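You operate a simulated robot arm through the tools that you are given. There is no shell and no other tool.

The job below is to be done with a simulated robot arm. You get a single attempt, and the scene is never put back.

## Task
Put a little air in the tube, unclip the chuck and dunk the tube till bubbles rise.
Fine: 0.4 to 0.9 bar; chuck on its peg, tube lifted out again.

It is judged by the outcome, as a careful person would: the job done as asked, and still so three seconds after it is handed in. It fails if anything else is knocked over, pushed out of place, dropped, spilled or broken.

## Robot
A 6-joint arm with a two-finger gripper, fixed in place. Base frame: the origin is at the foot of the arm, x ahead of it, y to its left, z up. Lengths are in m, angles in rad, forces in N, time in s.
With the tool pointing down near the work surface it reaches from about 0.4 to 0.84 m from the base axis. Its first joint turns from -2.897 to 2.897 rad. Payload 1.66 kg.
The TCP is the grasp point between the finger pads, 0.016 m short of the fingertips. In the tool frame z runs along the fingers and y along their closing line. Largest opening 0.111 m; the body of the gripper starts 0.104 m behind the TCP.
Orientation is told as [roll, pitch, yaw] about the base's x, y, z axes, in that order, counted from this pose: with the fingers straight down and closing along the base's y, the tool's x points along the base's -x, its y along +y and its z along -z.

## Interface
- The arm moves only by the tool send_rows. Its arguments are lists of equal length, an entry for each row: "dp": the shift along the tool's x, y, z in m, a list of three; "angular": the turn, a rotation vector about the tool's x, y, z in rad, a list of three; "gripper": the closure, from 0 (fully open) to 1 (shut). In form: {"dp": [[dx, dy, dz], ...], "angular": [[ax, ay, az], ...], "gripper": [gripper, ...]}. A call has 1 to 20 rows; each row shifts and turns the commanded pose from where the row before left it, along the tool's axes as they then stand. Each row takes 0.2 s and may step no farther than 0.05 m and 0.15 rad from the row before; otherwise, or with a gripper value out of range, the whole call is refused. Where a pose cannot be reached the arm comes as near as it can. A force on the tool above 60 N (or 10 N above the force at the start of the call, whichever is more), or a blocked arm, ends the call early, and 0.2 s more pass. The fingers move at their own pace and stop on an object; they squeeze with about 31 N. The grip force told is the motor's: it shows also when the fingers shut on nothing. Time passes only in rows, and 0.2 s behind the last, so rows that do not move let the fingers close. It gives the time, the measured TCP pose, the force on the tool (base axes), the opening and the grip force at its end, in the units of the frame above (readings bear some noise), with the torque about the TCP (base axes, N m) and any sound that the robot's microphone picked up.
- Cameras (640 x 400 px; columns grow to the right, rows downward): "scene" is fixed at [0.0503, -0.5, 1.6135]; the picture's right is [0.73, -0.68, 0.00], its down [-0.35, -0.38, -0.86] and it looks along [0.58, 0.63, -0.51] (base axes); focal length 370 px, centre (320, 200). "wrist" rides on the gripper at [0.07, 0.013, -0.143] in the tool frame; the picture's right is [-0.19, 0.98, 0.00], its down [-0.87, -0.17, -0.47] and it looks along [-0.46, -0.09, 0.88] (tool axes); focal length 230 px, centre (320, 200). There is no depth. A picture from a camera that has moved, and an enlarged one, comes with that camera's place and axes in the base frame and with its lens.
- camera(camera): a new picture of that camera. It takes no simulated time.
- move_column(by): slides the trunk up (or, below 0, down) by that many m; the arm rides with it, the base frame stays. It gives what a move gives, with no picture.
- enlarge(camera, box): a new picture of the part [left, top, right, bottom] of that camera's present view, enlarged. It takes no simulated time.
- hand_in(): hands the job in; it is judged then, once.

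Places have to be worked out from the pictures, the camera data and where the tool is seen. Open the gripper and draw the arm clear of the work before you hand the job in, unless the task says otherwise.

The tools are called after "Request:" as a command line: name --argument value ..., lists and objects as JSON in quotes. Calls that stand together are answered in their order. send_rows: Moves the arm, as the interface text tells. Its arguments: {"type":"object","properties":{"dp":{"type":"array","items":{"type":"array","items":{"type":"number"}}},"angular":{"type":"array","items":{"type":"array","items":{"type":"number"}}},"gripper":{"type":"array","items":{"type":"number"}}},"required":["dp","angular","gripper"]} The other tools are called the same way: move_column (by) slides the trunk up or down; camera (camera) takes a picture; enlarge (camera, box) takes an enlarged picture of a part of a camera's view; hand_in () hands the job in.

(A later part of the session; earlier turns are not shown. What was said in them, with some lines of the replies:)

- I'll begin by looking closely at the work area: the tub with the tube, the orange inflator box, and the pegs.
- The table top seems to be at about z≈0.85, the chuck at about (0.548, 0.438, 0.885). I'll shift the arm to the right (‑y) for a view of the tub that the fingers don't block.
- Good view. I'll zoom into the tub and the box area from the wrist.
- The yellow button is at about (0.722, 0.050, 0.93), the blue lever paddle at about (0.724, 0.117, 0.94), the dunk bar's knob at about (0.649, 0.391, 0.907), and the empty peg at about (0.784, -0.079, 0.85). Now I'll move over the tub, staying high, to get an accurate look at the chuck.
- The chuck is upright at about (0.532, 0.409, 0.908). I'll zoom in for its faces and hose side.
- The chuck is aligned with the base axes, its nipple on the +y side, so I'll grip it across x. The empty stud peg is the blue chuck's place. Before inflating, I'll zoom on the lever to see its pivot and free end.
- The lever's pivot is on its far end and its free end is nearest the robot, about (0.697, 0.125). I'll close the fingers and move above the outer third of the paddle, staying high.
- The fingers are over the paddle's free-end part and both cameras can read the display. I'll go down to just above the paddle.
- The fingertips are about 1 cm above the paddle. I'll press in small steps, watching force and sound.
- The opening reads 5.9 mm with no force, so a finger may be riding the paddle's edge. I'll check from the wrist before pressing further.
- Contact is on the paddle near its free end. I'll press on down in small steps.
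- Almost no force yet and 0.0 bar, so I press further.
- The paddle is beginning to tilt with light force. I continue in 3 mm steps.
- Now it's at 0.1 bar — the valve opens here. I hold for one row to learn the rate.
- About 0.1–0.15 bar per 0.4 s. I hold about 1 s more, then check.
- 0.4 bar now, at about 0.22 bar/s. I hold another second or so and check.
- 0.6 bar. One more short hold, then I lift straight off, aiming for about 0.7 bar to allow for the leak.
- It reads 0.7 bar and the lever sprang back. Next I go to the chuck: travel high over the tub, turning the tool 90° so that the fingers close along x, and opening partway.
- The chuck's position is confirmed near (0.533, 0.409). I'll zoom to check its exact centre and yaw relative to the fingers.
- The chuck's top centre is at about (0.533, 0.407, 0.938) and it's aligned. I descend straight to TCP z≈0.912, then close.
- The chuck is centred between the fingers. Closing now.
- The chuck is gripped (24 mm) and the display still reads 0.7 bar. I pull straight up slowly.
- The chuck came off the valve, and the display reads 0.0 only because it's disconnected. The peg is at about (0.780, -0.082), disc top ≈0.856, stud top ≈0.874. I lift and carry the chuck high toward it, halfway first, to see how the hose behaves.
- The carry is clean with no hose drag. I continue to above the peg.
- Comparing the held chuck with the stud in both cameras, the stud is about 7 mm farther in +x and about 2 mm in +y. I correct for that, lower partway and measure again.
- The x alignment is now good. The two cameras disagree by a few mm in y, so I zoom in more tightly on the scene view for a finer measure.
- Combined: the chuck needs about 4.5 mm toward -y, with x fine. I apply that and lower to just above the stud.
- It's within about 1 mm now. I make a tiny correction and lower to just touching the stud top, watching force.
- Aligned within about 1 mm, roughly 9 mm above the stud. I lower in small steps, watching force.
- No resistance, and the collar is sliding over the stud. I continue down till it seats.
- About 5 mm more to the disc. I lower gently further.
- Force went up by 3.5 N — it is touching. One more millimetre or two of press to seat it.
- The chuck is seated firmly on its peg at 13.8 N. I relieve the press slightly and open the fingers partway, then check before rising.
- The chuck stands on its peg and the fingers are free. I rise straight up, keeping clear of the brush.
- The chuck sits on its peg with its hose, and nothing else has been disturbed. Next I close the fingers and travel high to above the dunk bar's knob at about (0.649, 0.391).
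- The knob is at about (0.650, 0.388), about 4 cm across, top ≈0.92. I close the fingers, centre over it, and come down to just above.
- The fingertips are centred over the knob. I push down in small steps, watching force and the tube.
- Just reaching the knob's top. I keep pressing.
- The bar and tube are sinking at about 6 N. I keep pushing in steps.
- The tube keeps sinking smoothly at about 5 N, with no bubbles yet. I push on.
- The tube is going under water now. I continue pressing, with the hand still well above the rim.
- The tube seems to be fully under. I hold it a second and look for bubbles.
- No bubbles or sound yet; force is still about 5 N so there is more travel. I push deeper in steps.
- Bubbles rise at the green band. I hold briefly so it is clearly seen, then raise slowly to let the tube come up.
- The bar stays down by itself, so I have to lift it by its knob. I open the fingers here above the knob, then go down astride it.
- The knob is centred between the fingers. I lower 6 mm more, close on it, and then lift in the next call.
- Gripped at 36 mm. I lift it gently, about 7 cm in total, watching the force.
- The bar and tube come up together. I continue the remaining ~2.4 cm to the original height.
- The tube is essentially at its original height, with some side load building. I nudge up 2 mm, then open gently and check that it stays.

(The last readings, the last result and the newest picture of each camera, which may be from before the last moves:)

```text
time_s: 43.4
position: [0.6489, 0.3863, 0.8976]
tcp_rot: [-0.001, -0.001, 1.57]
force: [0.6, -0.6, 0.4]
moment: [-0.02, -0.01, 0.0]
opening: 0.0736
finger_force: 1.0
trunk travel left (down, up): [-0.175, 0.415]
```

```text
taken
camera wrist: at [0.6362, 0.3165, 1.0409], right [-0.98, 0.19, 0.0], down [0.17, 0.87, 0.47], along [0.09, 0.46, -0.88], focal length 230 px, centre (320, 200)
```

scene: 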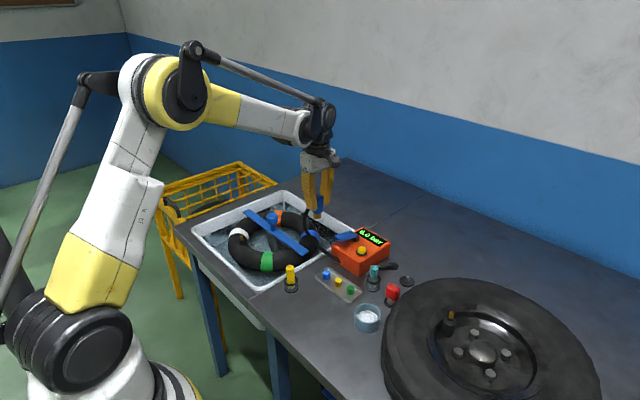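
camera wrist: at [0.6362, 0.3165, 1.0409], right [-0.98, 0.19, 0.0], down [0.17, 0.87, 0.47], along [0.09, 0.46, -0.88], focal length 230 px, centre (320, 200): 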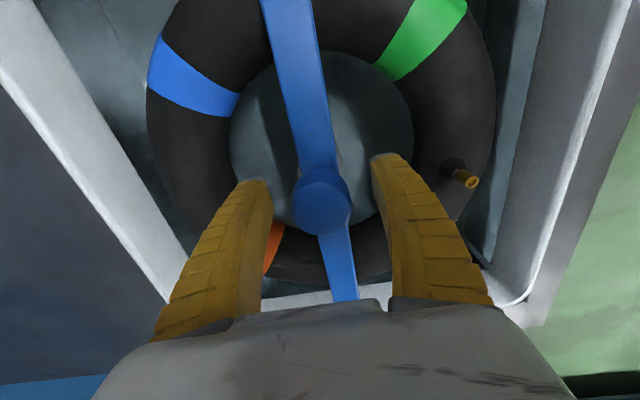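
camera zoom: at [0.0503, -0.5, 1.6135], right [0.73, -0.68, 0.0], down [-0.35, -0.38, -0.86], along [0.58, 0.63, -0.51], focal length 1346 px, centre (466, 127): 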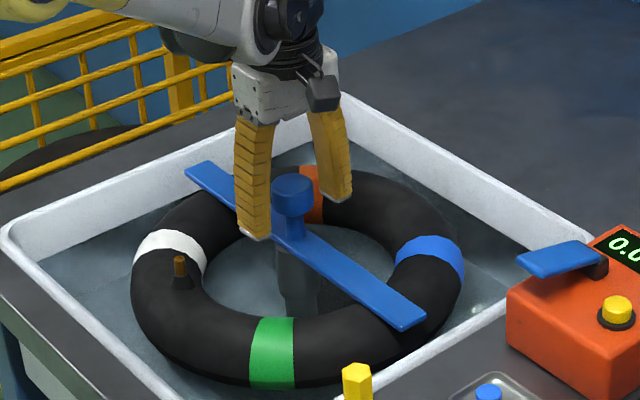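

The tube has stayed up at its starting height. I rise straight up and withdraw toward the robot, high over the table.

Request:
send_rows --dp '[[0, 0, -0.03], [0, 0, -0.045], [0, 0, -0.045], [0, 0, -0.045], [0, 0, -0.03], [0, 0.045, 0], [0, 0.045, 0], [0, 0.045, 0], [0, 0.045, 0], [0, 0.03, 0]]' --angular '[[0, 0, 0], [0, 0, 0], [0, 0, 0], [0, 0, 0], [0, 0, 0], [0, 0, 0], [0, 0, 0], [0, 0, 0], [0, 0, 0], [0, 0, 0]]' --gripper '[0.35, 0.35, 0.35, 0.35, 0.35, 0, 0, 0, 0, 0]'

Request:
camera --camera "scene"

Request:
enlarge --camera "scene" --box '[180, 180, 340, 300]'

Request:
enlarge --camera "scene" --box '[270, 210, 430, 340]'

```text
time_s: 45.6
position: [0.4389, 0.3858, 1.0913]
tcp_rot: [-0.001, 0.0, 1.573]
force: [-0.5, 0.8, 0.2]
moment: [0.01, 0.04, 0.0]
opening: 0.1111
finger_force: 0.0
trunk travel left (down, up): [-0.175, 0.415]
```

```text
taken
```

scene: 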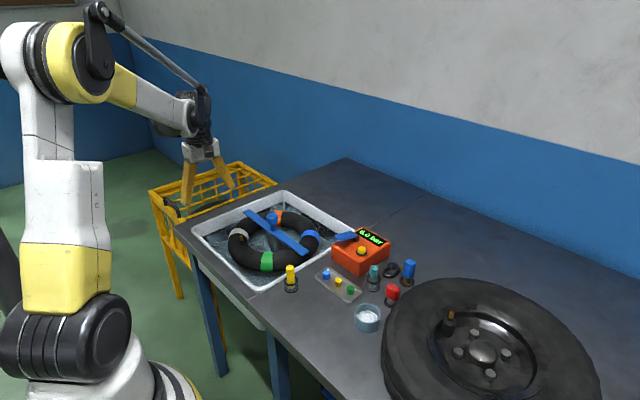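

```text
3.33 times, centred on (260, 240) of scene
camera zoom: at [0.0503, -0.5, 1.6135], right [0.73, -0.68, 0.0], down [-0.35, -0.38, -0.86], along [0.58, 0.63, -0.51], focal length 1234 px, centre (520, 67)
```

zoom: 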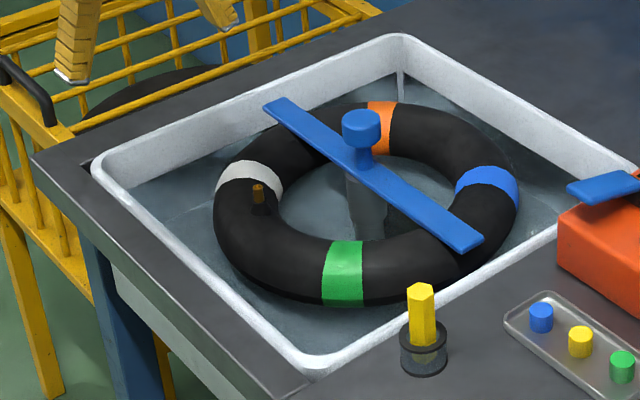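

```text
3.08 times, centred on (350, 275) of scene
camera zoom: at [0.0503, -0.5, 1.6135], right [0.73, -0.68, 0.0], down [-0.35, -0.38, -0.86], along [0.58, 0.63, -0.51], focal length 1139 px, centre (228, -31)
```

zoom: 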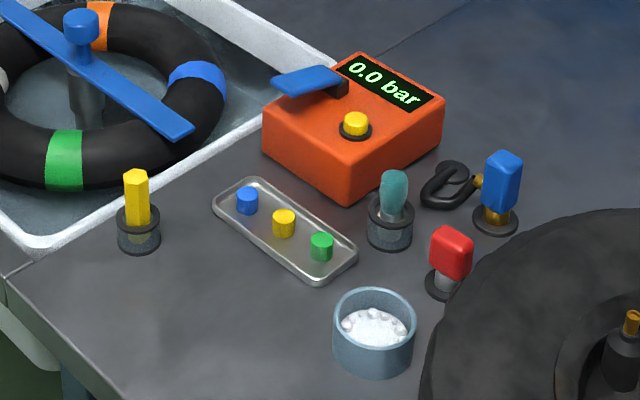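

The end state looks right. The tube is back at its original height (knob and bar at the same pixels as at the start), the blue chuck is on its peg, and nothing else has moved. The gripper is open and clear. Last display reading before unclipping was 0.7 bar. I hand the job in.

Request:
hand_in

```text
The job is handed in.
```

The job is done and handed in; the result hasn't been reported back to me.

- **Air:** I filled the tube to 0.7 bar, inside your 0.4 to 0.9 range. It still read 0.7 bar just before I unclipped the chuck. The gauge shows 0.0 once the chuck is off, so I couldn't check the pressure after the dunk.
- **Chuck:** The blue chuck is off the valve and seated on its own peg, with its hose attached.
- **Dunk:** I pushed the tube under with the bar until bubbles rose at the green band, so the leak is there.
- **Tube lifted out:** The bar stayed down by itself, so I lifted it by its knob. The tube is back at its starting height.

Nothing else was knocked or moved that I could see. The gripper is open and drawn back from the work.
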